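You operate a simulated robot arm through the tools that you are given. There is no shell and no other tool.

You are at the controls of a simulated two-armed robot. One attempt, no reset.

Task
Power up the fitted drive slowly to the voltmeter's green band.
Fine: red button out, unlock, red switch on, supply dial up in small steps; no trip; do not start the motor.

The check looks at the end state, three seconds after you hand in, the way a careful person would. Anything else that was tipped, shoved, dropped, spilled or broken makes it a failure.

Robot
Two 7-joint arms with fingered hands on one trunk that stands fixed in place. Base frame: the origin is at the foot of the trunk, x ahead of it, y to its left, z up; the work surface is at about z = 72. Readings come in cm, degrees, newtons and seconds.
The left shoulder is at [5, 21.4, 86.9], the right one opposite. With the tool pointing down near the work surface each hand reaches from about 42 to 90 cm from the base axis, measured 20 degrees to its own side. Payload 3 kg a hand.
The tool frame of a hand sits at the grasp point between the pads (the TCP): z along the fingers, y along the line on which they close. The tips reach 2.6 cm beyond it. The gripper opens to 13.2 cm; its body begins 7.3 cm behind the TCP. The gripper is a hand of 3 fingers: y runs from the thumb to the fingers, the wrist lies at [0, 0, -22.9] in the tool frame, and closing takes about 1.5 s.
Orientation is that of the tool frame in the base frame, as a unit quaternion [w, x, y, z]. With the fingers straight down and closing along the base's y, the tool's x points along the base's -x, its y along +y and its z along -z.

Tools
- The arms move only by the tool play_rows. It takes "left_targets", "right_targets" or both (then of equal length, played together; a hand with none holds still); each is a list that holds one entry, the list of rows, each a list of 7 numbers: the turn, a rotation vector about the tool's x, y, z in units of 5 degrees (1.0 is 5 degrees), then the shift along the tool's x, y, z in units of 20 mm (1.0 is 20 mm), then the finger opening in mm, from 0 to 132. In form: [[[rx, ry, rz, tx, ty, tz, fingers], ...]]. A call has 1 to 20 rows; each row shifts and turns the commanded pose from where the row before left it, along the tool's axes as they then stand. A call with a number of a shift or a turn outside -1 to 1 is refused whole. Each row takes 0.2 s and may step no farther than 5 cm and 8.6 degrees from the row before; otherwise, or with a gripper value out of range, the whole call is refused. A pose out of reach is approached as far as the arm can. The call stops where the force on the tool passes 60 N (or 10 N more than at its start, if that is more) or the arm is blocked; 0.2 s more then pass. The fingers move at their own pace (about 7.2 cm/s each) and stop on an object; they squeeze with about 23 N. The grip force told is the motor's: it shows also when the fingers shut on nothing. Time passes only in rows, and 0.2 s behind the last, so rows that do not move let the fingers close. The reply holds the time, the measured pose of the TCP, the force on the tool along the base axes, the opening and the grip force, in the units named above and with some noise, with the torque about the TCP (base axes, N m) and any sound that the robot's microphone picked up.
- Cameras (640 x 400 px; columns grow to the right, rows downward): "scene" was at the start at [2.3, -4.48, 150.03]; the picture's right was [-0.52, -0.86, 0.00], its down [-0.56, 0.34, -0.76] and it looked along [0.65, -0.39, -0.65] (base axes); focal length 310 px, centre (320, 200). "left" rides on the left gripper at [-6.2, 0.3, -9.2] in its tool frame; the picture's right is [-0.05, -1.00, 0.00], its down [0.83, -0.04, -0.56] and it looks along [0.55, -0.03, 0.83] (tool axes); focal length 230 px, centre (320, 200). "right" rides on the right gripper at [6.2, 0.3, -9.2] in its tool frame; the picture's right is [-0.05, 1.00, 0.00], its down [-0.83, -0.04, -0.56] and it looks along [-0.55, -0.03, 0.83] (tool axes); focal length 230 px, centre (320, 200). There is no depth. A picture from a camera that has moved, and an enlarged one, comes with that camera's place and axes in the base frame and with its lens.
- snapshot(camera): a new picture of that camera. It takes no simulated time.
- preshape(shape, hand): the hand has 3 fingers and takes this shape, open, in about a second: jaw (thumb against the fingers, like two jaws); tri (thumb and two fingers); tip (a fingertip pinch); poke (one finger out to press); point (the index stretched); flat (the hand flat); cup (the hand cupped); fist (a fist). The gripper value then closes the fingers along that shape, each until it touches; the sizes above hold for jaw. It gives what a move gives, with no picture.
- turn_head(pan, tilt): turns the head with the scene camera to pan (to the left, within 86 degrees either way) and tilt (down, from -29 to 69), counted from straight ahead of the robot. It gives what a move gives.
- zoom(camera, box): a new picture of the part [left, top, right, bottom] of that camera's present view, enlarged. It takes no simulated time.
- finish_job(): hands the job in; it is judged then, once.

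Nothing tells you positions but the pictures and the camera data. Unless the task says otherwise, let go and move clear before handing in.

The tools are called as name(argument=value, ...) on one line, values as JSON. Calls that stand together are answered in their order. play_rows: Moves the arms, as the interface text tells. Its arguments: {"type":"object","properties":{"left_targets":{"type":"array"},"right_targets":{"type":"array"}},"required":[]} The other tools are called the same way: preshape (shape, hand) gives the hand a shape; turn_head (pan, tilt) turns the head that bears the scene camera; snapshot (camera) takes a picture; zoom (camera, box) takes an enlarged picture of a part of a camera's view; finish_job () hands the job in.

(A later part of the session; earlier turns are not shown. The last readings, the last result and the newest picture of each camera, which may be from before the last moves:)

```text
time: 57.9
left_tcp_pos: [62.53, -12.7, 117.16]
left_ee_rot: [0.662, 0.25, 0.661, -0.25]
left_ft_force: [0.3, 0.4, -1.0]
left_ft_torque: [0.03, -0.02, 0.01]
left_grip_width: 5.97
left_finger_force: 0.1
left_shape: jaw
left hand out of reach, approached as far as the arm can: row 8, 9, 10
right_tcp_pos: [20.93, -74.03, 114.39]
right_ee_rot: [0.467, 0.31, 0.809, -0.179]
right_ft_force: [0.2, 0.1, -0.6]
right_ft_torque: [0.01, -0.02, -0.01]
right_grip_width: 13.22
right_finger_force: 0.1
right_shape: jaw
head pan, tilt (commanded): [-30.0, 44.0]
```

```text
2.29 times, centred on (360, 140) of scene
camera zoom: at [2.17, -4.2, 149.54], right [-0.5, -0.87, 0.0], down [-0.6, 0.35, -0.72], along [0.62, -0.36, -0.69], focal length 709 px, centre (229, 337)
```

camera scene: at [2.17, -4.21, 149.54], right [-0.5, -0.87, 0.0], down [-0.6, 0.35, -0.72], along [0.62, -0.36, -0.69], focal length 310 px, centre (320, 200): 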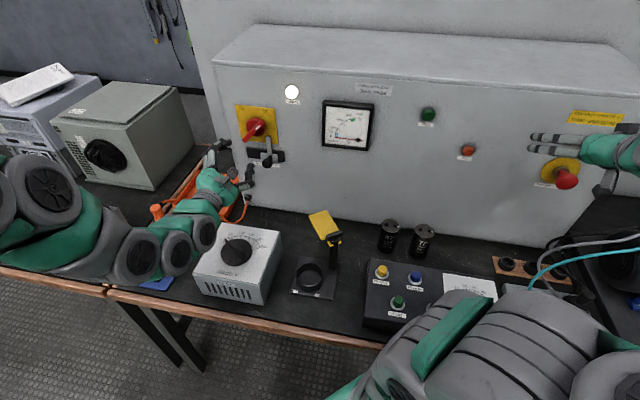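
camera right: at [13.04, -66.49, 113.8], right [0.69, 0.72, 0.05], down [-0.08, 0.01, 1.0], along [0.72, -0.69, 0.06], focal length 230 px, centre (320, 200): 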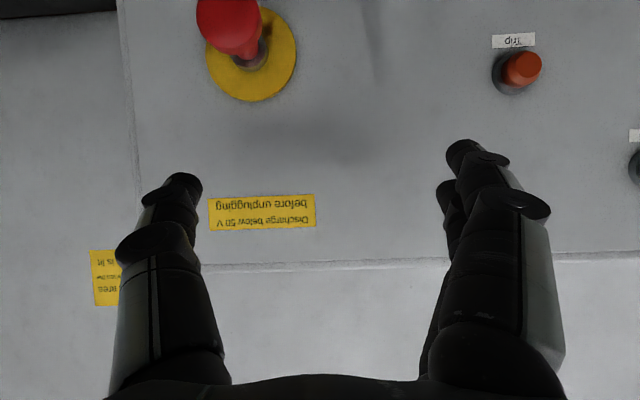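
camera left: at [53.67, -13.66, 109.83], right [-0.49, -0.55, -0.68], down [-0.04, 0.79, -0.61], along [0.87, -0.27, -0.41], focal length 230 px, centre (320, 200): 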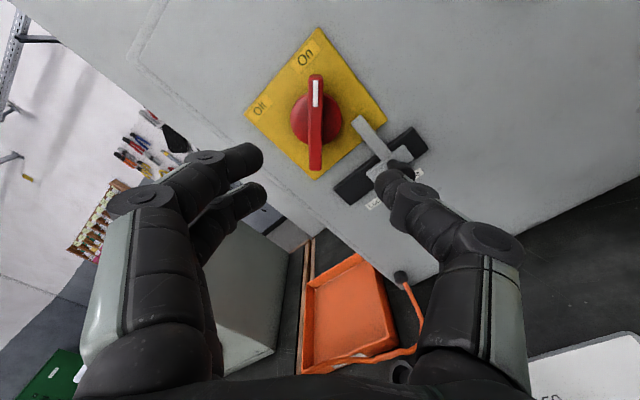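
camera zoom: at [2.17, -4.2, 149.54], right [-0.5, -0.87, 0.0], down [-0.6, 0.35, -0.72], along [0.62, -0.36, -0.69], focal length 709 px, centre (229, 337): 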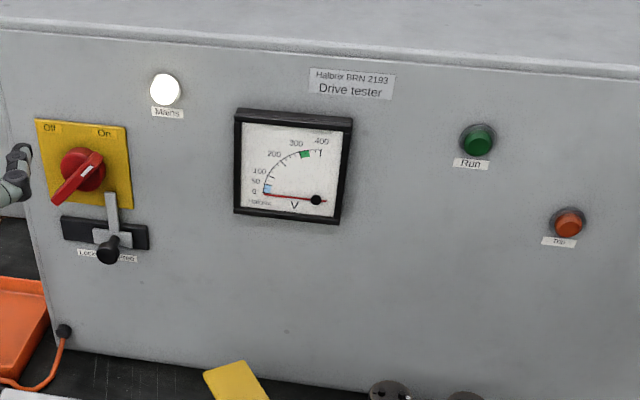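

No trip, everything steady. I now tilt the left hand to point straight down while moving it above the supply dial.

play_rows(left_targets=[[[0, 1, 0, 0.208, -0.078, -0.205, 60], [0, 1, 0, 0.225, -0.078, -0.186, 60], [0, 1, 0, 0.24, -0.078, -0.166, 60], [0, 1, 0, 0.254, -0.078, -0.144, 60], [0, 1, 0, 0.266, -0.078, -0.122, 60], [0, 1, 0, 0.276, -0.078, -0.098, 60], [0, 1, 0, 0.283, -0.078, -0.073, 60], [0, 1, 0, 0.288, -0.078, -0.049, 60], [0, 1, 0, 0.292, -0.078, -0.024, 60], [0, 1, 0, 0.292, -0.078, 0.002, 60], [0, 1, 0, 0.291, -0.078, 0.028, 60], [0, 1, 0, 0.287, -0.078, 0.053, 60], [0, 1, 0, 0.282, -0.078, 0.078, 60], [0, 1, 0, 0.274, -0.078, 0.102, 60], [0, 1, 0, 0.264, -0.078, 0.126, 60], [0, 1, 0, 0.252, -0.078, 0.148, 60], [0, 1, 0, 0.238, -0.078, 0.169, 60], [0, 1, 0, 0.223, -0.078, 0.19, 60], [0, 0, 0, 0, 0, 0, 60]]])

snapshot(camera="left")

snapshot(camera="scene")

```text
time: 61.9
left_tcp_pos: [55.0, -10.19, 109.57]
left_ee_rot: [0.0, 0.354, 0.935, 0.0]
left_ft_force: [0.0, 0.7, -0.8]
left_ft_torque: [0.02, -0.02, 0.02]
left_grip_width: 5.98
left_finger_force: 0.2
left_shape: jaw
right_tcp_pos: [20.94, -74.16, 114.33]
right_ee_rot: [0.467, 0.31, 0.809, -0.179]
right_ft_force: [-0.6, 1.0, 0.0]
right_ft_torque: [0.02, 0.03, 0.01]
right_grip_width: 13.19
right_finger_force: 0.0
right_shape: jaw
head pan, tilt (commanded): [-30.0, 44.0]
```

```text
taken
camera left: at [59.73, -14.02, 118.76], right [-0.62, -0.78, 0.0], down [-0.65, 0.52, 0.56], along [-0.43, 0.35, -0.83], focal length 230 px, centre (320, 200)
```

left: 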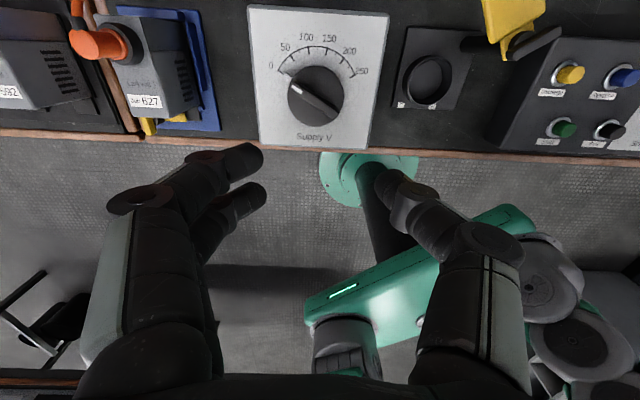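

```text
taken
camera scene: at [2.17, -4.2, 149.54], right [-0.5, -0.87, 0.0], down [-0.6, 0.35, -0.72], along [0.62, -0.36, -0.69], focal length 310 px, centre (320, 200)
```

scene: 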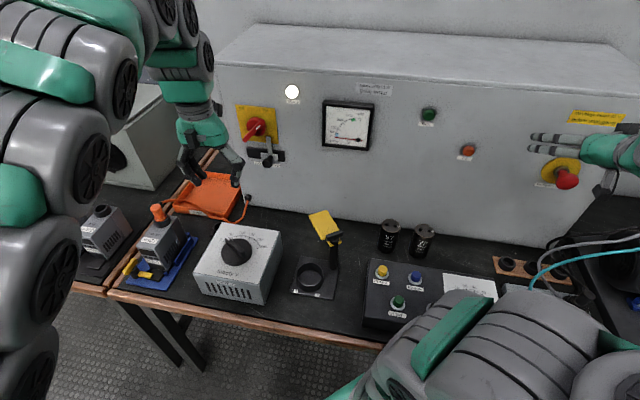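

The left hand now points down above the dial, and the head camera still sees both the dial and the voltmeter. I enlarge the dial for an exact measurement.

zoom(camera="left", box=[230, 0, 410, 160])

zoom(camera="scene", box=[180, 210, 300, 310])

zoom(camera="scene", box=[310, 90, 390, 160])

```text
2.50 times, centred on (320, 80) of left
camera zoom: at [59.73, -14.02, 118.76], right [-0.62, -0.78, 0.0], down [-0.65, 0.52, 0.56], along [-0.43, 0.35, -0.83], focal length 575 px, centre (320, 500)
```

zoom: 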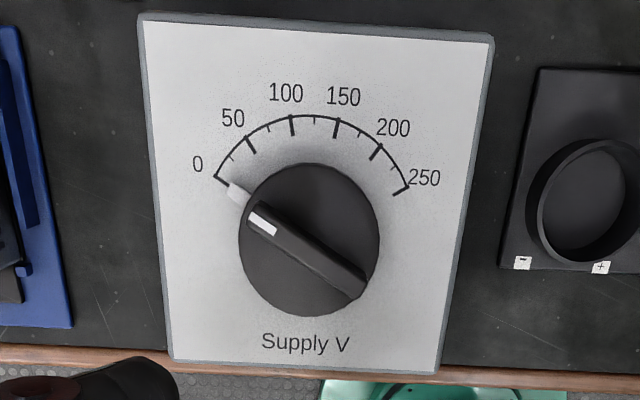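

```text
4.00 times, centred on (240, 260) of scene
camera zoom: at [2.17, -4.2, 149.54], right [-0.5, -0.87, 0.0], down [-0.6, 0.35, -0.72], along [0.62, -0.36, -0.69], focal length 1240 px, centre (640, -40)
```

zoom: 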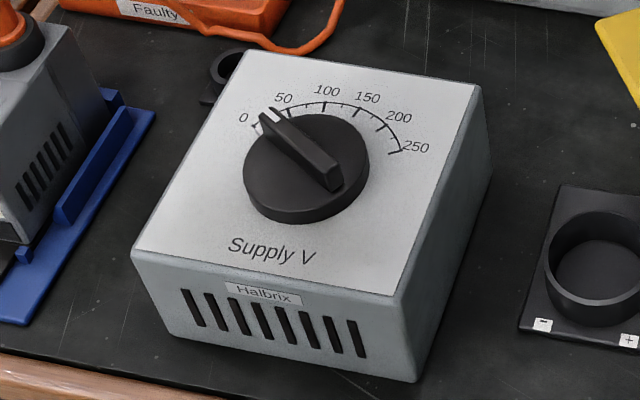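

```text
5.71 times, centred on (350, 125) of scene
camera zoom: at [2.17, -4.2, 149.54], right [-0.5, -0.87, 0.0], down [-0.6, 0.35, -0.72], along [0.62, -0.36, -0.69], focal length 1772 px, centre (149, 629)
```

zoom: 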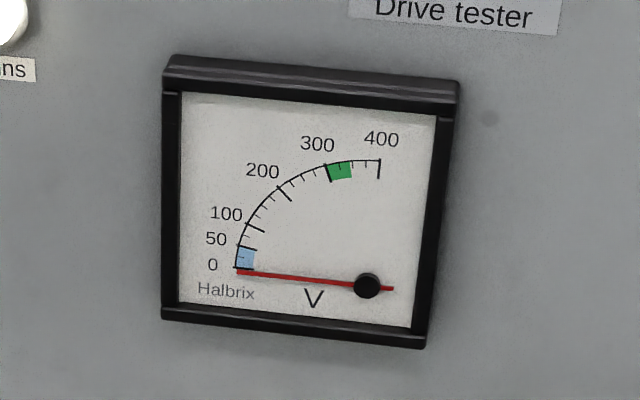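

The dial axis is at [55.4,-10.0], face at z≈82.9, top of the grip bar at z≈85.7; the green band is roughly 300–345 V. I lower the hand to z≈96 and roll it -60° to line up with the bar.

play_rows(left_targets=[[[0, 0, 0, -0.045, 0.1, 0.85, 60], [0, 0, 0, -0.045, 0.1, 0.85, 60], [0, 0, 0, 0, 0, 0.85, 60], [0, 0, 0, 0, 0, 0.85, 60], [0, 0, 0, 0, 0, 0.85, 60], [0, 0, 0, 0, 0, 0.85, 60], [0, 0, 0, 0, 0, 0.85, 60], [0, 0, 0, 0, 0, 0.85, 60], [0, 0, -1, 0, 0, 0, 60], [0, 0, -1, 0, 0, 0, 60], [0, 0, -1, 0, 0, 0, 60], [0, 0, -1, 0, 0, 0, 60], [0, 0, -1, 0, 0, 0, 60], [0, 0, -1, 0, 0, 0, 60], [0, 0, -1, 0, 0, 0, 60], [0, 0, -1, 0, 0, 0, 60], [0, 0, -1, 0, 0, 0, 60], [0, 0, -1, 0, 0, 0, 60], [0, 0, -1, 0, 0, 0, 60], [0, 0, -1, 0, 0, 0, 60]]])

snapshot(camera="left")

snapshot(camera="scene")

```text
time: 66.0
left_tcp_pos: [55.31, -9.95, 96.02]
left_ee_rot: [0.0, -0.162, 0.987, 0.0]
left_ft_force: [0.3, -0.7, 0.5]
left_ft_torque: [0.0, -0.01, -0.02]
left_grip_width: 5.98
left_finger_force: 0.1
left_shape: jaw
right_tcp_pos: [20.98, -74.21, 114.5]
right_ee_rot: [0.467, 0.311, 0.808, -0.179]
right_ft_force: [0.1, 0.7, 0.6]
right_ft_torque: [0.0, -0.01, 0.01]
right_grip_width: 13.19
right_finger_force: 0.1
right_shape: jaw
head pan, tilt (commanded): [-30.0, 44.0]
```

```text
taken
camera left: at [60.89, -7.71, 105.16], right [0.37, -0.93, 0.0], down [-0.77, -0.31, 0.56], along [-0.52, -0.2, -0.83], focal length 230 px, centre (320, 200)
```

left: 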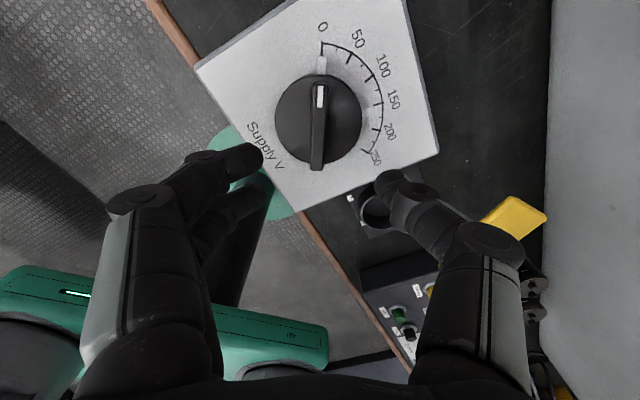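

```text
taken
camera scene: at [2.17, -4.21, 149.54], right [-0.5, -0.87, 0.0], down [-0.6, 0.35, -0.72], along [0.62, -0.36, -0.69], focal length 310 px, centre (320, 200)
```

scene: 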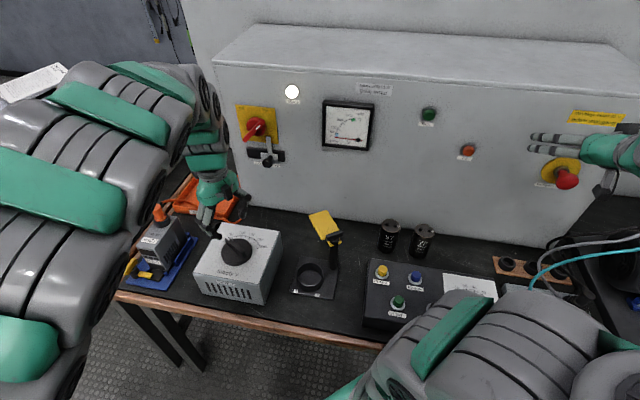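

The bar is aligned with the grip. I lower to just above the bar, in slow steps.

play_rows(left_targets=[[[0, 0, 0, 0, 0, 0.6, 60], [0, 0, 0, 0, 0, 0.6, 60], [0, 0, 0, 0, 0, 0.6, 60], [0, 0, 0, 0, 0, 0.6, 60], [0, 0, 0, 0, 0, 0.6, 60], [0, 0, 0, 0, 0, 0.6, 60], [0, 0, 0, 0, 0, 0.3, 60], [0, 0, 0, 0, 0, 0, 60]]])

snapshot(camera="left")

zoom(camera="scene", box=[180, 210, 300, 310])

```text
time: 67.8
left_tcp_pos: [55.4, -9.97, 88.11]
left_ee_rot: [0.0, -0.161, 0.987, 0.0]
left_ft_force: [0.7, -0.2, 0.3]
left_ft_torque: [0.04, 0.02, -0.04]
left_grip_width: 5.95
left_finger_force: 0.0
left_shape: jaw
right_tcp_pos: [20.91, -73.98, 114.42]
right_ee_rot: [0.467, 0.31, 0.808, -0.179]
right_ft_force: [-0.1, 0.1, 0.3]
right_ft_torque: [0.02, -0.01, 0.02]
right_grip_width: 13.2
right_finger_force: 0.0
right_shape: jaw
head pan, tilt (commanded): [-30.0, 44.0]
```

```text
taken
camera left: at [60.97, -7.8, 97.31], right [0.37, -0.93, 0.0], down [-0.77, -0.3, 0.56], along [-0.52, -0.2, -0.83], focal length 230 px, centre (320, 200)
```

left: 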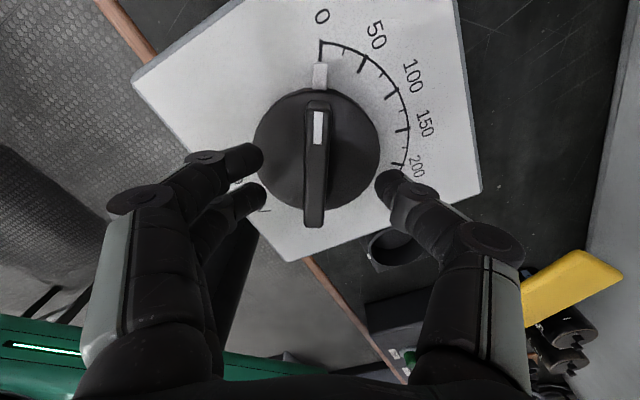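

```text
4.00 times, centred on (240, 260) of scene
camera zoom: at [2.17, -4.21, 149.54], right [-0.5, -0.87, 0.0], down [-0.6, 0.35, -0.72], along [0.62, -0.36, -0.69], focal length 1240 px, centre (640, -40)
```

zoom: 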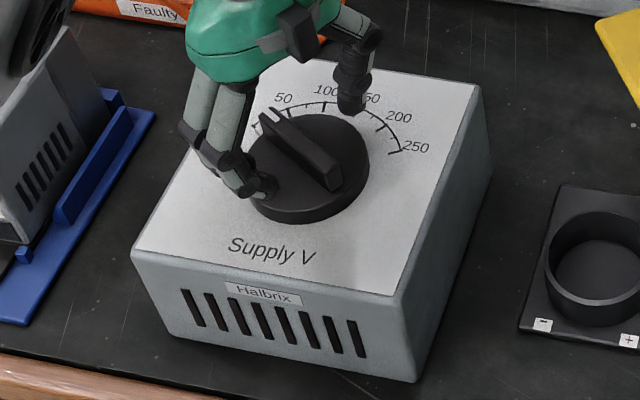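

Centred on the bar. I lower 9 mm more and close gently on it.

play_rows(left_targets=[[[0, 0, 0, 0, 0, 0.15, 60], [0, 0, 0, 0, 0, 0.15, 60], [0, 0, 0, 0, 0, 0.15, 60], [0, 0, 0, 0, 0, 0, 40], [0, 0, 0, 0, 0, 0, 30], [0, 0, 0, 0, 0, 0, 25], [0, 0, 0, 0, 0, 0, 20], [0, 0, 0, 0, 0, 0, 20]]])

snapshot(camera="left")

zoom(camera="scene", box=[180, 210, 300, 310])

```text
time: 69.7
left_tcp_pos: [55.3, -9.93, 87.29]
left_ee_rot: [0.0, -0.161, 0.987, 0.0]
left_ft_force: [-0.5, 0.0, 0.1]
left_ft_torque: [-0.02, -0.02, -0.02]
left_grip_width: 2.06
left_finger_force: 0.1
left_shape: jaw
right_tcp_pos: [20.95, -74.1, 114.42]
right_ee_rot: [0.467, 0.311, 0.809, -0.179]
right_ft_force: [-0.5, -0.1, -0.7]
right_ft_torque: [0.02, 0.02, 0.01]
right_grip_width: 13.2
right_finger_force: 0.2
right_shape: jaw
head pan, tilt (commanded): [-30.0, 44.0]
```

```text
taken
camera left: at [60.87, -7.71, 96.45], right [0.37, -0.93, 0.0], down [-0.77, -0.3, 0.56], along [-0.52, -0.2, -0.83], focal length 230 px, centre (320, 200)
```

left: 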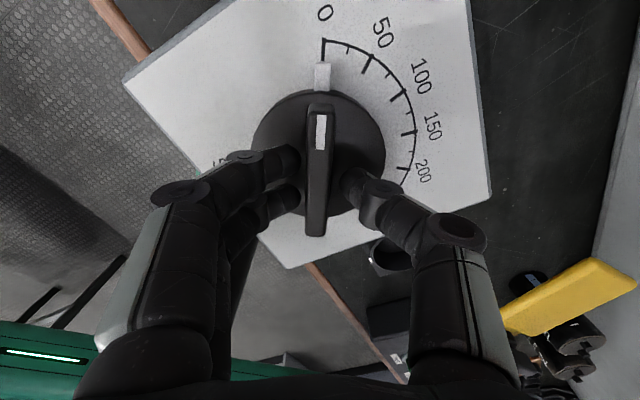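

```text
4.00 times, centred on (240, 260) of scene
camera zoom: at [2.17, -4.21, 149.54], right [-0.5, -0.87, 0.0], down [-0.6, 0.35, -0.72], along [0.62, -0.36, -0.69], focal length 1240 px, centre (640, -40)
```

zoom: 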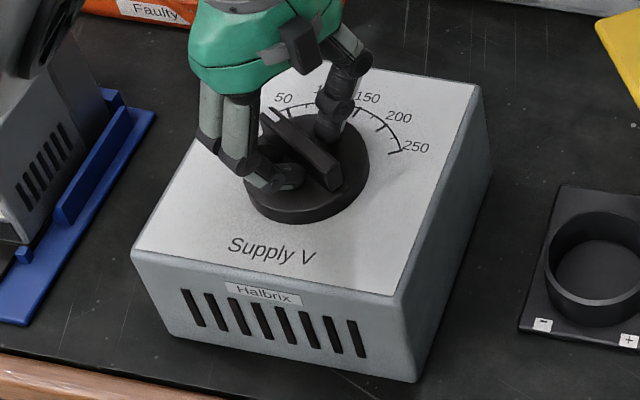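

Both sides are next to the bar. I close fully onto it.

play_rows(left_targets=[[[0, 0, 0, 0, 0, 0, 14], [0, 0, 0, 0, 0, 0, 8], [0, 0, 0, 0, 0, 0, 5], [0, 0, 0, 0, 0, 0, 5], [0, 0, 0, 0, 0, 0, 5]]])

snapshot(camera="left")

zoom(camera="scene", box=[180, 210, 300, 310])

zoom(camera="scene", box=[310, 90, 390, 160])

```text
time: 70.8
left_tcp_pos: [55.33, -9.96, 87.16]
left_ee_rot: [-0.001, -0.16, 0.987, 0.0]
left_ft_force: [0.3, 1.1, -3.9]
left_ft_torque: [0.05, 0.05, 0.0]
left_grip_width: 0.78
left_finger_force: 23.6
left_shape: jaw
right_tcp_pos: [20.98, -74.16, 114.46]
right_ee_rot: [0.466, 0.311, 0.808, -0.179]
right_ft_force: [0.0, -0.1, -0.2]
right_ft_torque: [0.01, 0.01, -0.04]
right_grip_width: 13.17
right_finger_force: 0.1
right_shape: jaw
head pan, tilt (commanded): [-30.0, 44.0]
```

```text
taken
camera left: at [60.86, -7.7, 96.44], right [0.37, -0.93, 0.0], down [-0.77, -0.3, 0.56], along [-0.52, -0.2, -0.83], focal length 230 px, centre (320, 200)
```

left: 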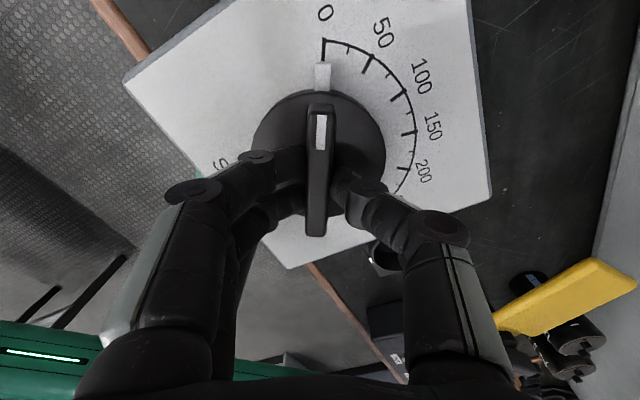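

```text
4.00 times, centred on (240, 260) of scene
camera zoom: at [2.17, -4.2, 149.54], right [-0.5, -0.87, 0.0], down [-0.6, 0.35, -0.72], along [0.62, -0.36, -0.69], focal length 1240 px, centre (640, -40)
```

zoom: 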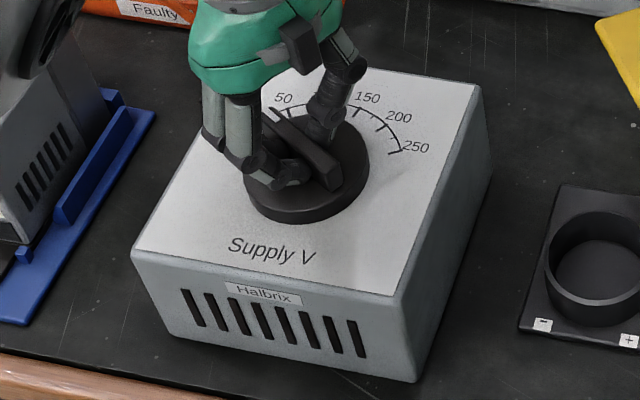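

```text
5.71 times, centred on (350, 125) of scene
camera zoom: at [2.17, -4.2, 149.54], right [-0.5, -0.87, 0.0], down [-0.6, 0.35, -0.72], along [0.62, -0.36, -0.69], focal length 1772 px, centre (149, 629)
```

zoom: 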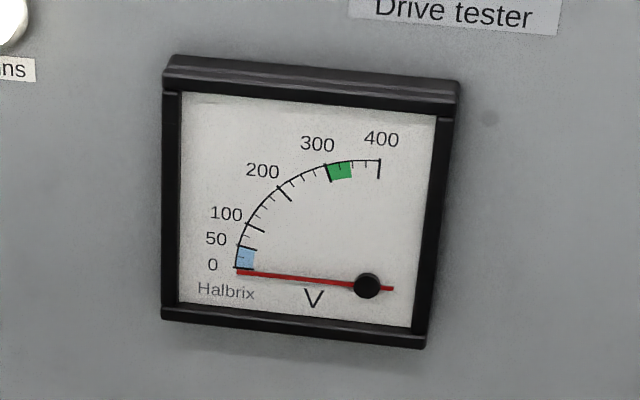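

The bar is firmly gripped, voltmeter still at 0. I turn up the first small step: 5° (about 10 V) and wait.

play_rows(left_targets=[[[0, 0, 0.2, 0, 0, 0, 5], [0, 0, 0.2, 0, 0, 0, 5], [0, 0, 0.2, 0, 0, 0, 5], [0, 0, 0.2, 0, 0, 0, 5], [0, 0, 0.2, 0, 0, 0, 5], [0, 0, 0, 0, 0, 0, 5], [0, 0, 0, 0, 0, 0, 5], [0, 0, 0, 0, 0, 0, 5], [0, 0, 0, 0, 0, 0, 5], [0, 0, 0, 0, 0, 0, 5]]])

zoom(camera="left", box=[230, 0, 450, 240])

zoom(camera="scene", box=[310, 90, 390, 160])

snapshot(camera="scene")

```text
time: 73.0
left_tcp_pos: [55.33, -9.89, 87.22]
left_ee_rot: [-0.001, -0.117, 0.993, 0.0]
left_ft_force: [-9.8, 2.2, 8.2]
left_ft_torque: [0.13, 0.2, 0.05]
left_grip_width: 0.78
left_finger_force: 23.2
left_shape: jaw
right_tcp_pos: [20.85, -74.14, 114.41]
right_ee_rot: [0.467, 0.311, 0.808, -0.18]
right_ft_force: [0.5, 0.3, -0.6]
right_ft_torque: [-0.01, -0.03, -0.01]
right_grip_width: 13.21
right_finger_force: 0.0
right_shape: jaw
head pan, tilt (commanded): [-30.0, 44.0]
```

```text
1.67 times, centred on (340, 120) of left
camera zoom: at [61.08, -8.19, 96.36], right [0.28, -0.96, 0.0], down [-0.8, -0.24, 0.56], along [-0.53, -0.16, -0.83], focal length 384 px, centre (287, 333)
```

zoom: 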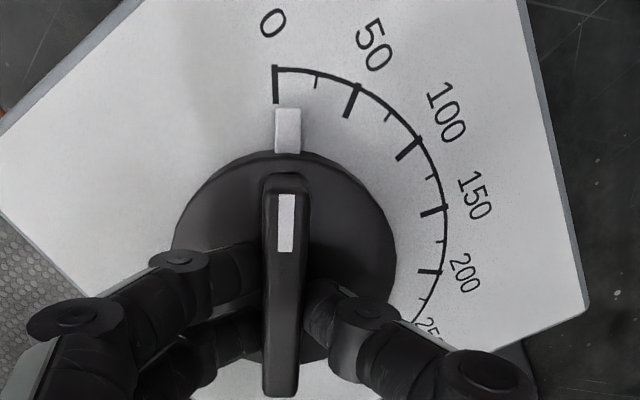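

```text
5.71 times, centred on (350, 125) of scene
camera zoom: at [2.15, -4.2, 149.54], right [-0.5, -0.87, 0.0], down [-0.6, 0.35, -0.72], along [0.62, -0.36, -0.69], focal length 1772 px, centre (149, 629)
```

zoom: 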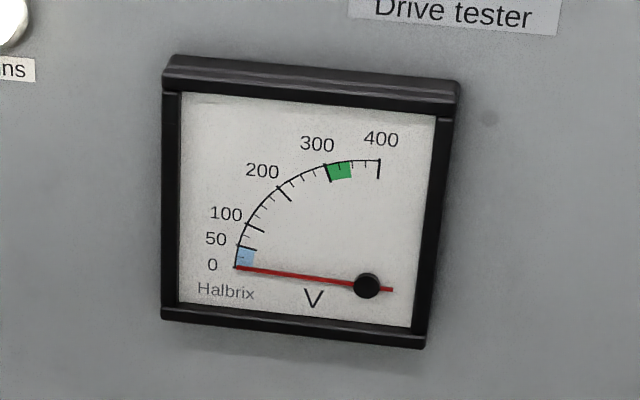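

```text
taken
camera scene: at [2.15, -4.2, 149.54], right [-0.5, -0.87, 0.0], down [-0.6, 0.35, -0.72], along [0.62, -0.36, -0.69], focal length 310 px, centre (320, 200)
```

scene: 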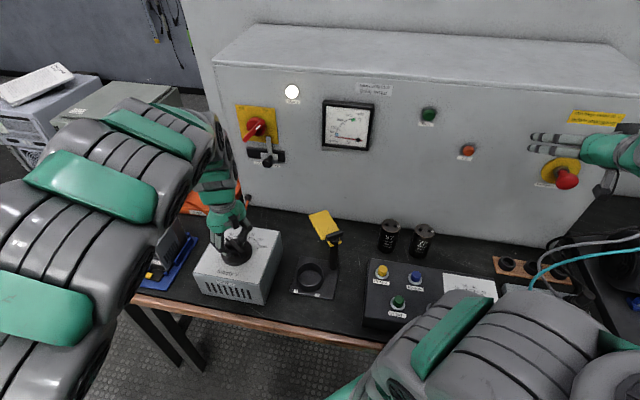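

The dial followed (about 10 V) and the needle has just lifted; no trip. I continue with two more 5° steps with pauses.

play_rows(left_targets=[[[0, 0, 0.2, 0, 0, 0, 5], [0, 0, 0.2, 0, 0, 0, 5], [0, 0, 0.2, 0, 0, 0, 5], [0, 0, 0.2, 0, 0, 0, 5], [0, 0, 0.2, 0, 0, 0, 5], [0, 0, 0, 0, 0, 0, 5], [0, 0, 0, 0, 0, 0, 5], [0, 0, 0, 0, 0, 0, 5], [0, 0, 0, 0, 0, 0, 5], [0, 0, 0.2, 0, 0, 0, 5], [0, 0, 0.2, 0, 0, 0, 5], [0, 0, 0.2, 0, 0, 0, 5], [0, 0, 0.2, 0, 0, 0, 5], [0, 0, 0.2, 0, 0, 0, 5], [0, 0, 0, 0, 0, 0, 5], [0, 0, 0, 0, 0, 0, 5], [0, 0, 0, 0, 0, 0, 5], [0, 0, 0, 0, 0, 0, 5], [0, 0, 0, 0, 0, 0, 5]]])

zoom(camera="left", box=[230, 0, 450, 240])

zoom(camera="scene", box=[280, 70, 490, 200])

```text
time: 77.0
left_tcp_pos: [55.2, -9.89, 87.17]
left_ee_rot: [0.0, -0.03, 1.0, 0.0]
left_ft_force: [-4.4, 5.8, -7.1]
left_ft_torque: [0.15, 0.04, 0.04]
left_grip_width: 0.73
left_finger_force: 22.7
left_shape: jaw
right_tcp_pos: [20.96, -74.14, 114.41]
right_ee_rot: [0.466, 0.311, 0.808, -0.18]
right_ft_force: [-0.2, -0.9, 0.7]
right_ft_torque: [0.02, -0.01, -0.01]
right_grip_width: 13.19
right_finger_force: 0.1
right_shape: jaw
head pan, tilt (commanded): [-30.0, 44.0]
```

```text
1.67 times, centred on (340, 120) of left
camera zoom: at [61.24, -9.24, 96.45], right [0.11, -0.99, 0.0], down [-0.83, -0.09, 0.56], along [-0.55, -0.06, -0.83], focal length 384 px, centre (287, 333)
```

zoom: 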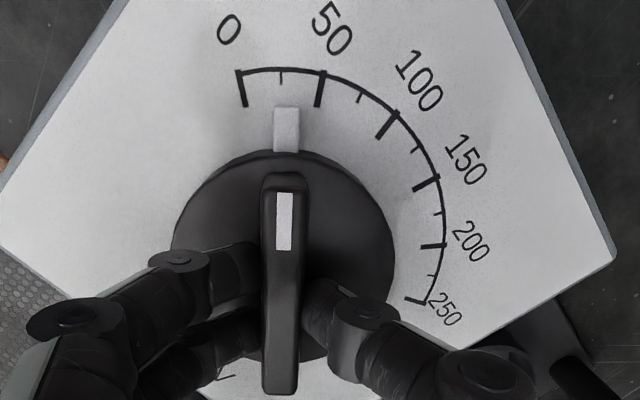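

```text
3.05 times, centred on (385, 135) of scene
camera zoom: at [2.17, -4.2, 149.54], right [-0.5, -0.87, 0.0], down [-0.6, 0.35, -0.72], along [0.62, -0.36, -0.69], focal length 945 px, centre (122, 398)
```

zoom: 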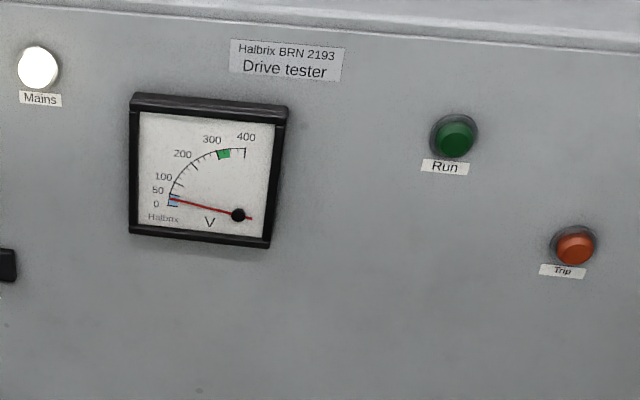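

Dial ≈30 V, voltmeter ≈35 V, Trip lamp dark. I carry on with 5° steps and pauses.

play_rows(left_targets=[[[0, 0, 0.2, 0, 0, 0, 5], [0, 0, 0.2, 0, 0, 0, 5], [0, 0, 0.2, 0, 0, 0, 5], [0, 0, 0.2, 0, 0, 0, 5], [0, 0, 0.2, 0, 0, 0, 5], [0, 0, 0, 0, 0, 0, 5], [0, 0, 0, 0, 0, 0, 5], [0, 0, 0.2, 0, 0, 0, 5], [0, 0, 0.2, 0, 0, 0, 5], [0, 0, 0.2, 0, 0, 0, 5], [0, 0, 0.2, 0, 0, 0, 5], [0, 0, 0.2, 0, 0, 0, 5], [0, 0, 0, 0, 0, 0, 5], [0, 0, 0, 0, 0, 0, 5], [0, 0, 0.2, 0, 0, 0, 5], [0, 0, 0.2, 0, 0, 0, 5], [0, 0, 0.2, 0, 0, 0, 5], [0, 0, 0.2, 0, 0, 0, 5], [0, 0, 0.2, 0, 0, 0, 5], [0, 0, 0, 0, 0, 0, 5]]])

zoom(camera="left", box=[230, 0, 450, 240])

zoom(camera="scene", box=[280, 70, 490, 200])

```text
time: 81.2
left_tcp_pos: [55.33, -9.81, 87.24]
left_ee_rot: [-0.001, 0.1, 0.995, 0.0]
left_ft_force: [-20.7, 12.0, -6.8]
left_ft_torque: [0.26, 0.35, 0.09]
left_grip_width: 0.74
left_finger_force: 23.0
left_shape: jaw
right_tcp_pos: [20.83, -74.11, 114.41]
right_ee_rot: [0.467, 0.311, 0.808, -0.179]
right_ft_force: [-0.1, 0.4, 0.0]
right_ft_torque: [0.04, 0.03, 0.0]
right_grip_width: 13.16
right_finger_force: 0.0
right_shape: jaw
head pan, tilt (commanded): [-30.0, 44.0]
```

```text
1.67 times, centred on (340, 120) of left
camera zoom: at [61.28, -10.86, 96.45], right [-0.15, -0.99, 0.0], down [-0.82, 0.12, 0.56], along [-0.55, 0.08, -0.83], focal length 384 px, centre (287, 333)
```

zoom: 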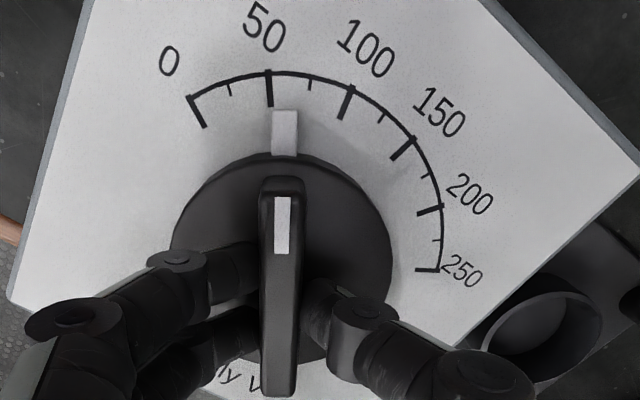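

```text
3.05 times, centred on (385, 135) of scene
camera zoom: at [2.15, -4.19, 149.54], right [-0.5, -0.87, 0.0], down [-0.6, 0.35, -0.72], along [0.62, -0.36, -0.69], focal length 945 px, centre (122, 398)
```

zoom: 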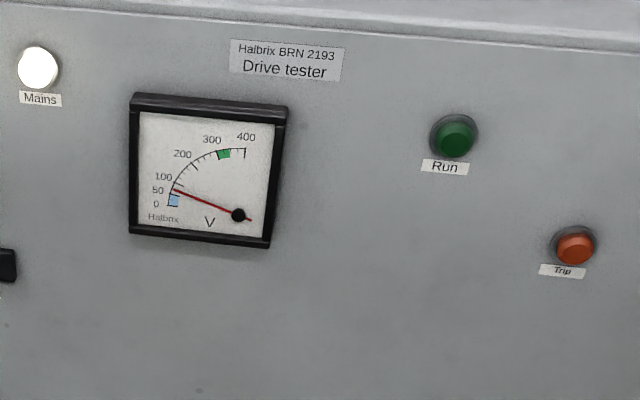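

Dial ≈60 V, meter ≈75 V, no trip. A side load of 24 N has built up, so my axis is a few millimetres off; I shift the hand slightly to relieve it and continue in small steps.

play_rows(left_targets=[[[0, 0, 0, 0.08, 0.03, 0, 5], [0, 0, 0, 0.08, 0.03, 0, 5], [0, 0, 0.2, 0, 0, 0, 5], [0, 0, 0.2, 0, 0, 0, 5], [0, 0, 0.2, 0, 0, 0, 5], [0, 0, 0.2, 0, 0, 0, 5], [0, 0, 0.2, 0, 0, 0, 5], [0, 0, 0, 0, 0, 0, 5], [0, 0, 0, 0, 0, 0, 5], [0, 0, 0.2, 0, 0, 0, 5], [0, 0, 0.2, 0, 0, 0, 5], [0, 0, 0.2, 0, 0, 0, 5], [0, 0, 0.2, 0, 0, 0, 5], [0, 0, 0.2, 0, 0, 0, 5], [0, 0, 0, 0, 0, 0, 5], [0, 0, 0, 0, 0, 0, 5]]])

zoom(camera="left", box=[230, 0, 450, 240])

zoom(camera="scene", box=[280, 70, 490, 200])

```text
time: 84.7
left_tcp_pos: [54.95, -9.69, 87.28]
left_ee_rot: [0.0, 0.187, 0.982, -0.001]
left_ft_force: [20.4, -8.7, -6.0]
left_ft_torque: [-0.12, -0.36, 0.01]
left_grip_width: 0.73
left_finger_force: 23.4
left_shape: jaw
right_tcp_pos: [20.95, -74.18, 114.37]
right_ee_rot: [0.466, 0.311, 0.809, -0.179]
right_ft_force: [0.5, 1.0, 0.2]
right_ft_torque: [0.02, -0.03, -0.04]
right_grip_width: 13.2
right_finger_force: 0.1
right_shape: jaw
head pan, tilt (commanded): [-30.0, 44.0]
```

```text
1.67 times, centred on (340, 120) of left
camera zoom: at [60.77, -11.71, 96.48], right [-0.32, -0.95, 0.0], down [-0.79, 0.27, 0.55], along [-0.53, 0.18, -0.83], focal length 384 px, centre (287, 333)
```

zoom: 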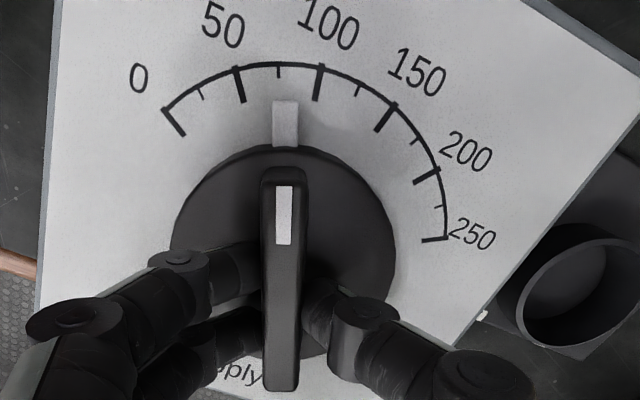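

```text
3.05 times, centred on (385, 135) of scene
camera zoom: at [2.21, -4.22, 149.54], right [-0.5, -0.87, 0.0], down [-0.6, 0.35, -0.72], along [0.62, -0.36, -0.69], focal length 945 px, centre (122, 398)
```

zoom: 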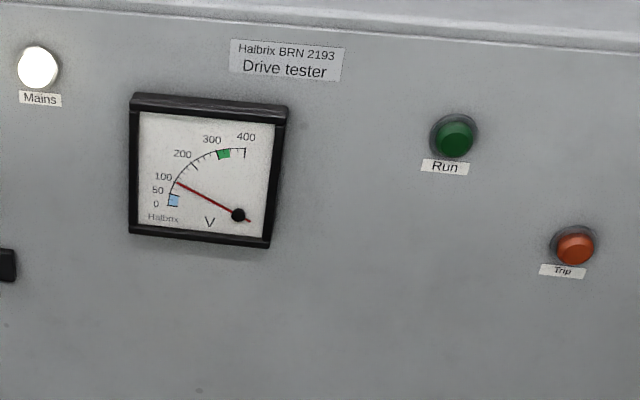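

Dial ≈80 V, meter ≈105 V. I overcorrected the side shift; I take back half of it and go on.

play_rows(left_targets=[[[0, 0, 0, -0.1, 0, 0, 5], [0, 0, 0.2, 0, 0, 0, 5], [0, 0, 0.2, 0, 0, 0, 5], [0, 0, 0.2, 0, 0, 0, 5], [0, 0, 0.2, 0, 0, 0, 5], [0, 0, 0.2, 0, 0, 0, 5], [0, 0, 0, 0, 0, 0, 5], [0, 0, 0, 0, 0, 0, 5], [0, 0, 0.2, 0, 0, 0, 5], [0, 0, 0.2, 0, 0, 0, 5], [0, 0, 0.2, 0, 0, 0, 5], [0, 0, 0.2, 0, 0, 0, 5], [0, 0, 0.2, 0, 0, 0, 5], [0, 0, 0, 0, 0, 0, 5], [0, 0, 0, 0, 0, 0, 5]]])

zoom(camera="left", box=[230, 0, 450, 240])

zoom(camera="scene", box=[280, 70, 490, 200])

```text
time: 87.8
left_tcp_pos: [55.21, -9.72, 87.24]
left_ee_rot: [0.0, 0.271, 0.962, 0.0]
left_ft_force: [0.1, 10.2, 1.4]
left_ft_torque: [0.22, 0.0, 0.04]
left_grip_width: 0.77
left_finger_force: 23.2
left_shape: jaw
right_tcp_pos: [21.0, -74.14, 114.42]
right_ee_rot: [0.467, 0.31, 0.809, -0.178]
right_ft_force: [0.4, 0.4, 0.2]
right_ft_torque: [-0.02, 0.0, 0.0]
right_grip_width: 13.17
right_finger_force: 0.1
right_shape: jaw
head pan, tilt (commanded): [-30.0, 44.0]
```

```text
1.67 times, centred on (340, 120) of left
camera zoom: at [60.44, -12.76, 96.42], right [-0.48, -0.88, 0.0], down [-0.73, 0.4, 0.56], along [-0.49, 0.27, -0.83], focal length 384 px, centre (287, 333)
```

zoom: 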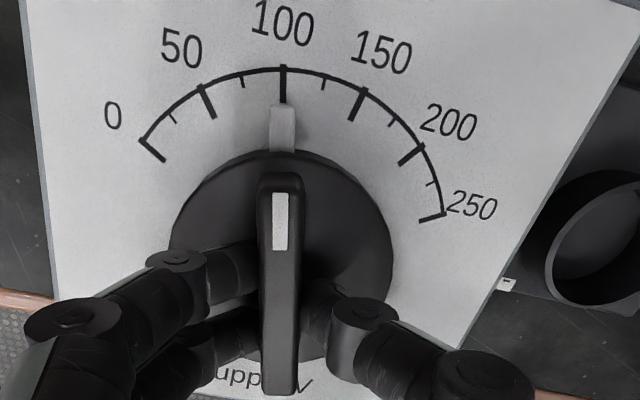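

```text
3.05 times, centred on (385, 135) of scene
camera zoom: at [2.17, -4.19, 149.54], right [-0.5, -0.87, 0.0], down [-0.6, 0.35, -0.72], along [0.62, -0.36, -0.69], focal length 945 px, centre (122, 398)
```

zoom: 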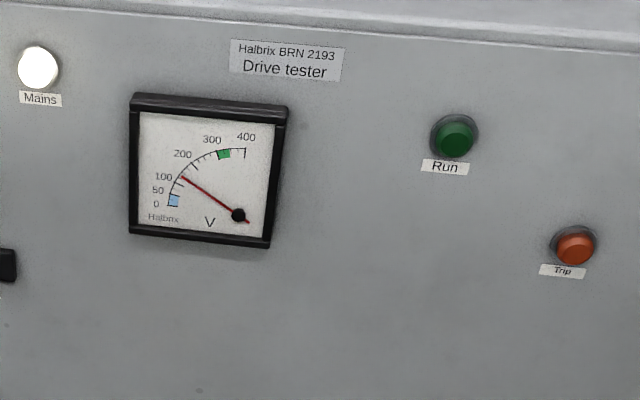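

Dial ≈100 V, meter ≈130 V, side load low, no trip. Another three 5° steps.

play_rows(left_targets=[[[0, 0, 0.2, 0.01, 0.03, 0, 5], [0, 0, 0.2, 0, 0, 0, 5], [0, 0, 0.2, 0, 0, 0, 5], [0, 0, 0.2, 0, 0, 0, 5], [0, 0, 0.2, 0, 0, 0, 5], [0, 0, 0, 0, 0, 0, 5], [0, 0, 0, 0, 0, 0, 5], [0, 0, 0.2, 0, 0, 0, 5], [0, 0, 0.2, 0, 0, 0, 5], [0, 0, 0.2, 0, 0, 0, 5], [0, 0, 0.2, 0, 0, 0, 5], [0, 0, 0.2, 0, 0, 0, 5], [0, 0, 0, 0, 0, 0, 5], [0, 0, 0, 0, 0, 0, 5], [0, 0, 0.2, 0, 0, 0, 5], [0, 0, 0.2, 0, 0, 0, 5], [0, 0, 0.2, 0, 0, 0, 5], [0, 0, 0.2, 0, 0, 0, 5], [0, 0, 0.2, 0, 0, 0, 5], [0, 0, 0, 0, 0, 0, 5]]])

zoom(camera="left", box=[230, 0, 450, 240])

zoom(camera="scene", box=[280, 70, 490, 200])

snapshot(camera="scene")

```text
time: 92.0
left_tcp_pos: [55.18, -9.75, 87.25]
left_ee_rot: [-0.001, 0.395, 0.919, 0.001]
left_ft_force: [-6.5, 18.4, -5.1]
left_ft_torque: [0.37, 0.09, 0.09]
left_grip_width: 0.71
left_finger_force: 22.9
left_shape: jaw
right_tcp_pos: [20.97, -74.08, 114.46]
right_ee_rot: [0.466, 0.311, 0.809, -0.179]
right_ft_force: [0.1, 0.0, -0.6]
right_ft_torque: [0.02, -0.01, 0.03]
right_grip_width: 13.18
right_finger_force: 0.0
right_shape: jaw
head pan, tilt (commanded): [-30.0, 44.0]
```

```text
1.67 times, centred on (340, 120) of left
camera zoom: at [59.55, -14.03, 96.47], right [-0.69, -0.72, 0.0], down [-0.6, 0.57, 0.56], along [-0.4, 0.38, -0.83], focal length 384 px, centre (287, 333)
```

zoom: 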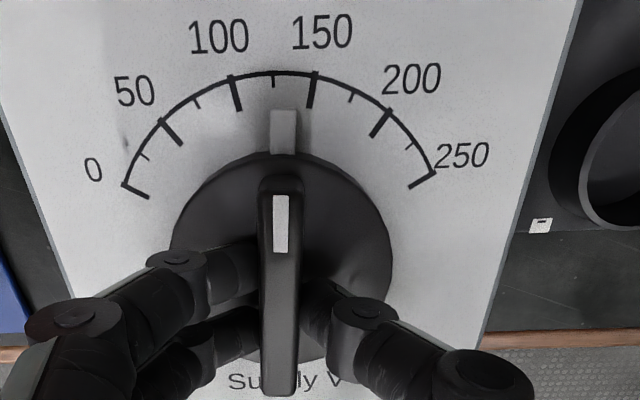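

```text
3.05 times, centred on (385, 135) of scene
camera zoom: at [2.17, -4.18, 149.54], right [-0.5, -0.87, 0.0], down [-0.6, 0.35, -0.72], along [0.62, -0.36, -0.69], focal length 945 px, centre (122, 398)
```

zoom: 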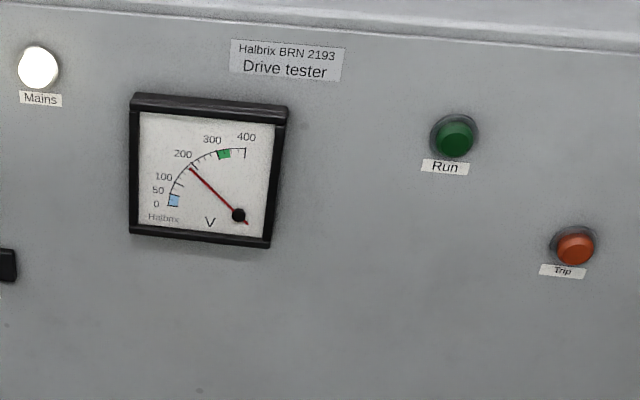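

```text
taken
camera scene: at [2.17, -4.18, 149.54], right [-0.5, -0.87, 0.0], down [-0.6, 0.35, -0.72], along [0.62, -0.36, -0.69], focal length 310 px, centre (320, 200)
```

scene: 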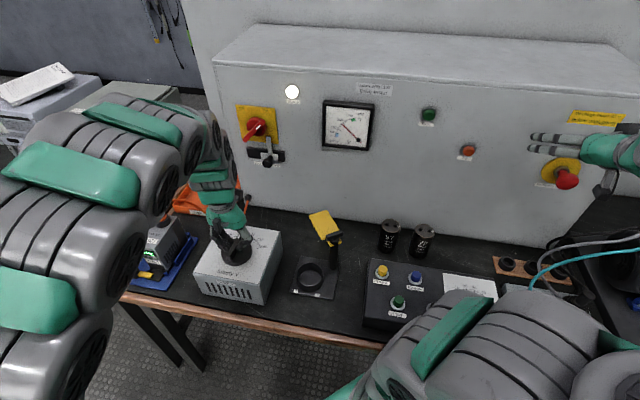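

Dial ≈132 V, meter ≈185 V (ratio √2), no trip. I relieve the small side load and go up another 15° in three steps.

play_rows(left_targets=[[[0, 0, 0, 0.08, 0.035, 0, 5], [0, 0, 0.2, 0, 0, 0, 5], [0, 0, 0.2, 0, 0, 0, 5], [0, 0, 0.2, 0, 0, 0, 5], [0, 0, 0.2, 0, 0, 0, 5], [0, 0, 0.2, 0, 0, 0, 5], [0, 0, 0, 0, 0, 0, 5], [0, 0, 0, 0, 0, 0, 5], [0, 0, 0.2, 0, 0, 0, 5], [0, 0, 0.2, 0, 0, 0, 5], [0, 0, 0.2, 0, 0, 0, 5], [0, 0, 0.2, 0, 0, 0, 5], [0, 0, 0.2, 0, 0, 0, 5], [0, 0, 0, 0, 0, 0, 5], [0, 0, 0, 0, 0, 0, 5], [0, 0, 0.2, 0, 0, 0, 5], [0, 0, 0.2, 0, 0, 0, 5], [0, 0, 0.2, 0, 0, 0, 5], [0, 0, 0.2, 0, 0, 0, 5], [0, 0, 0.2, 0, 0, 0, 5]]])

zoom(camera="left", box=[230, 0, 450, 240])

zoom(camera="scene", box=[280, 70, 490, 200])

```text
time: 96.2
left_tcp_pos: [55.21, -9.56, 87.05]
left_ee_rot: [0.0, 0.512, 0.859, 0.0]
left_ft_force: [6.3, 0.9, 1.0]
left_ft_torque: [0.0, -0.15, 0.02]
left_grip_width: 0.74
left_finger_force: 22.8
left_shape: jaw
right_tcp_pos: [20.88, -74.08, 114.4]
right_ee_rot: [0.468, 0.311, 0.808, -0.18]
right_ft_force: [0.4, 0.1, 0.6]
right_ft_torque: [0.01, -0.01, 0.01]
right_grip_width: 13.18
right_finger_force: 0.0
right_shape: jaw
head pan, tilt (commanded): [-30.0, 44.0]
```

```text
1.67 times, centred on (340, 120) of left
camera zoom: at [58.26, -14.87, 96.43], right [-0.85, -0.52, 0.0], down [-0.43, 0.71, 0.56], along [-0.29, 0.47, -0.83], focal length 384 px, centre (287, 333)
```

zoom: 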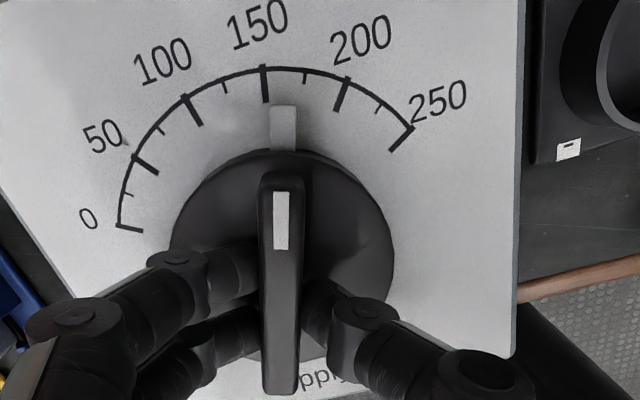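

```text
3.05 times, centred on (385, 135) of scene
camera zoom: at [2.18, -4.2, 149.54], right [-0.5, -0.87, 0.0], down [-0.6, 0.35, -0.72], along [0.62, -0.36, -0.69], focal length 945 px, centre (122, 398)
```

zoom: 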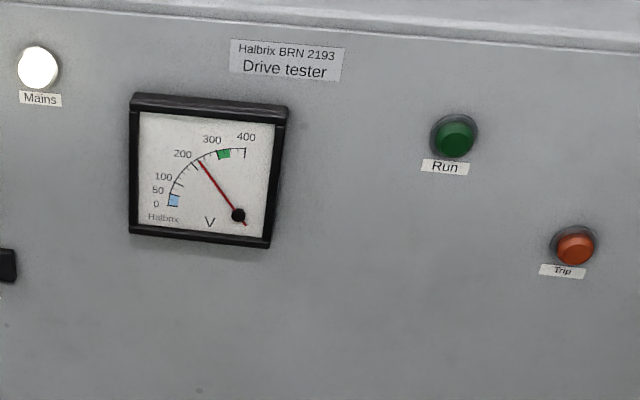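

Dial ≈162 V, meter ≈225 V. Another 15°, in small steps with pauses.

play_rows(left_targets=[[[0, 0, 0, 0, 0, 0, 5], [0, 0, 0.2, 0, 0, 0, 5], [0, 0, 0.2, 0, 0, 0, 5], [0, 0, 0.2, 0, 0, 0, 5], [0, 0, 0.2, 0, 0, 0, 5], [0, 0, 0.2, 0, 0, 0, 5], [0, 0, 0, 0, 0, 0, 5], [0, 0, 0, 0, 0, 0, 5], [0, 0, 0.2, 0, 0, 0, 5], [0, 0, 0.2, 0, 0, 0, 5], [0, 0, 0.2, 0, 0, 0, 5], [0, 0, 0.2, 0, 0, 0, 5], [0, 0, 0.2, 0, 0, 0, 5], [0, 0, 0, 0, 0, 0, 5], [0, 0, 0, 0, 0, 0, 5], [0, 0, 0.2, 0, 0, 0, 5], [0, 0, 0.2, 0, 0, 0, 5], [0, 0, 0.2, 0, 0, 0, 5], [0, 0, 0.2, 0, 0, 0, 5], [0, 0, 0, 0, 0, 0, 5]]])

zoom(camera="left", box=[230, 0, 450, 240])

zoom(camera="scene", box=[280, 70, 490, 200])

```text
time: 100.5
left_tcp_pos: [55.14, -9.54, 87.19]
left_ee_rot: [0.0, 0.612, 0.79, 0.0]
left_ft_force: [7.5, 3.6, -2.7]
left_ft_torque: [0.07, -0.17, 0.05]
left_grip_width: 0.76
left_finger_force: 23.2
left_shape: jaw
right_tcp_pos: [20.99, -74.11, 114.4]
right_ee_rot: [0.467, 0.311, 0.808, -0.18]
right_ft_force: [-0.1, -0.2, -0.3]
right_ft_torque: [-0.01, -0.04, -0.01]
right_grip_width: 13.2
right_finger_force: 0.0
right_shape: jaw
head pan, tilt (commanded): [-30.0, 44.0]
```

```text
1.67 times, centred on (340, 120) of left
camera zoom: at [56.91, -15.45, 96.45], right [-0.95, -0.3, 0.0], down [-0.25, 0.79, 0.56], along [-0.17, 0.53, -0.83], focal length 384 px, centre (287, 333)
```

zoom: 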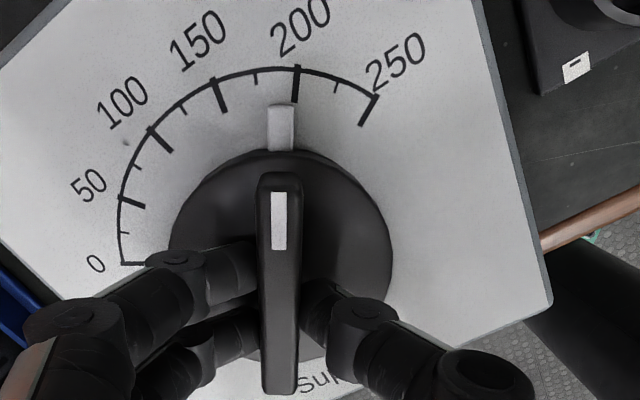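

```text
3.05 times, centred on (385, 135) of scene
camera zoom: at [2.18, -4.2, 149.54], right [-0.5, -0.87, 0.0], down [-0.6, 0.35, -0.72], along [0.62, -0.36, -0.69], focal length 945 px, centre (122, 398)
```

zoom: 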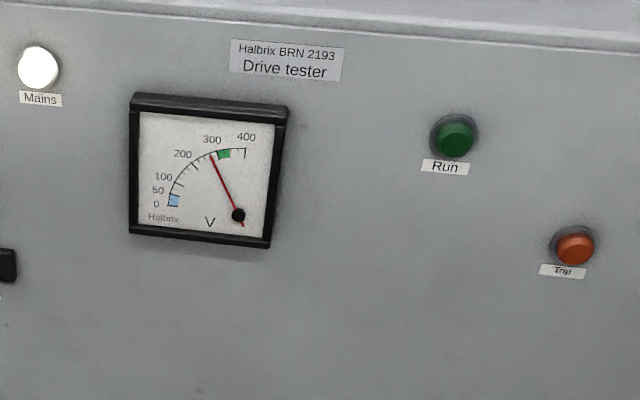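

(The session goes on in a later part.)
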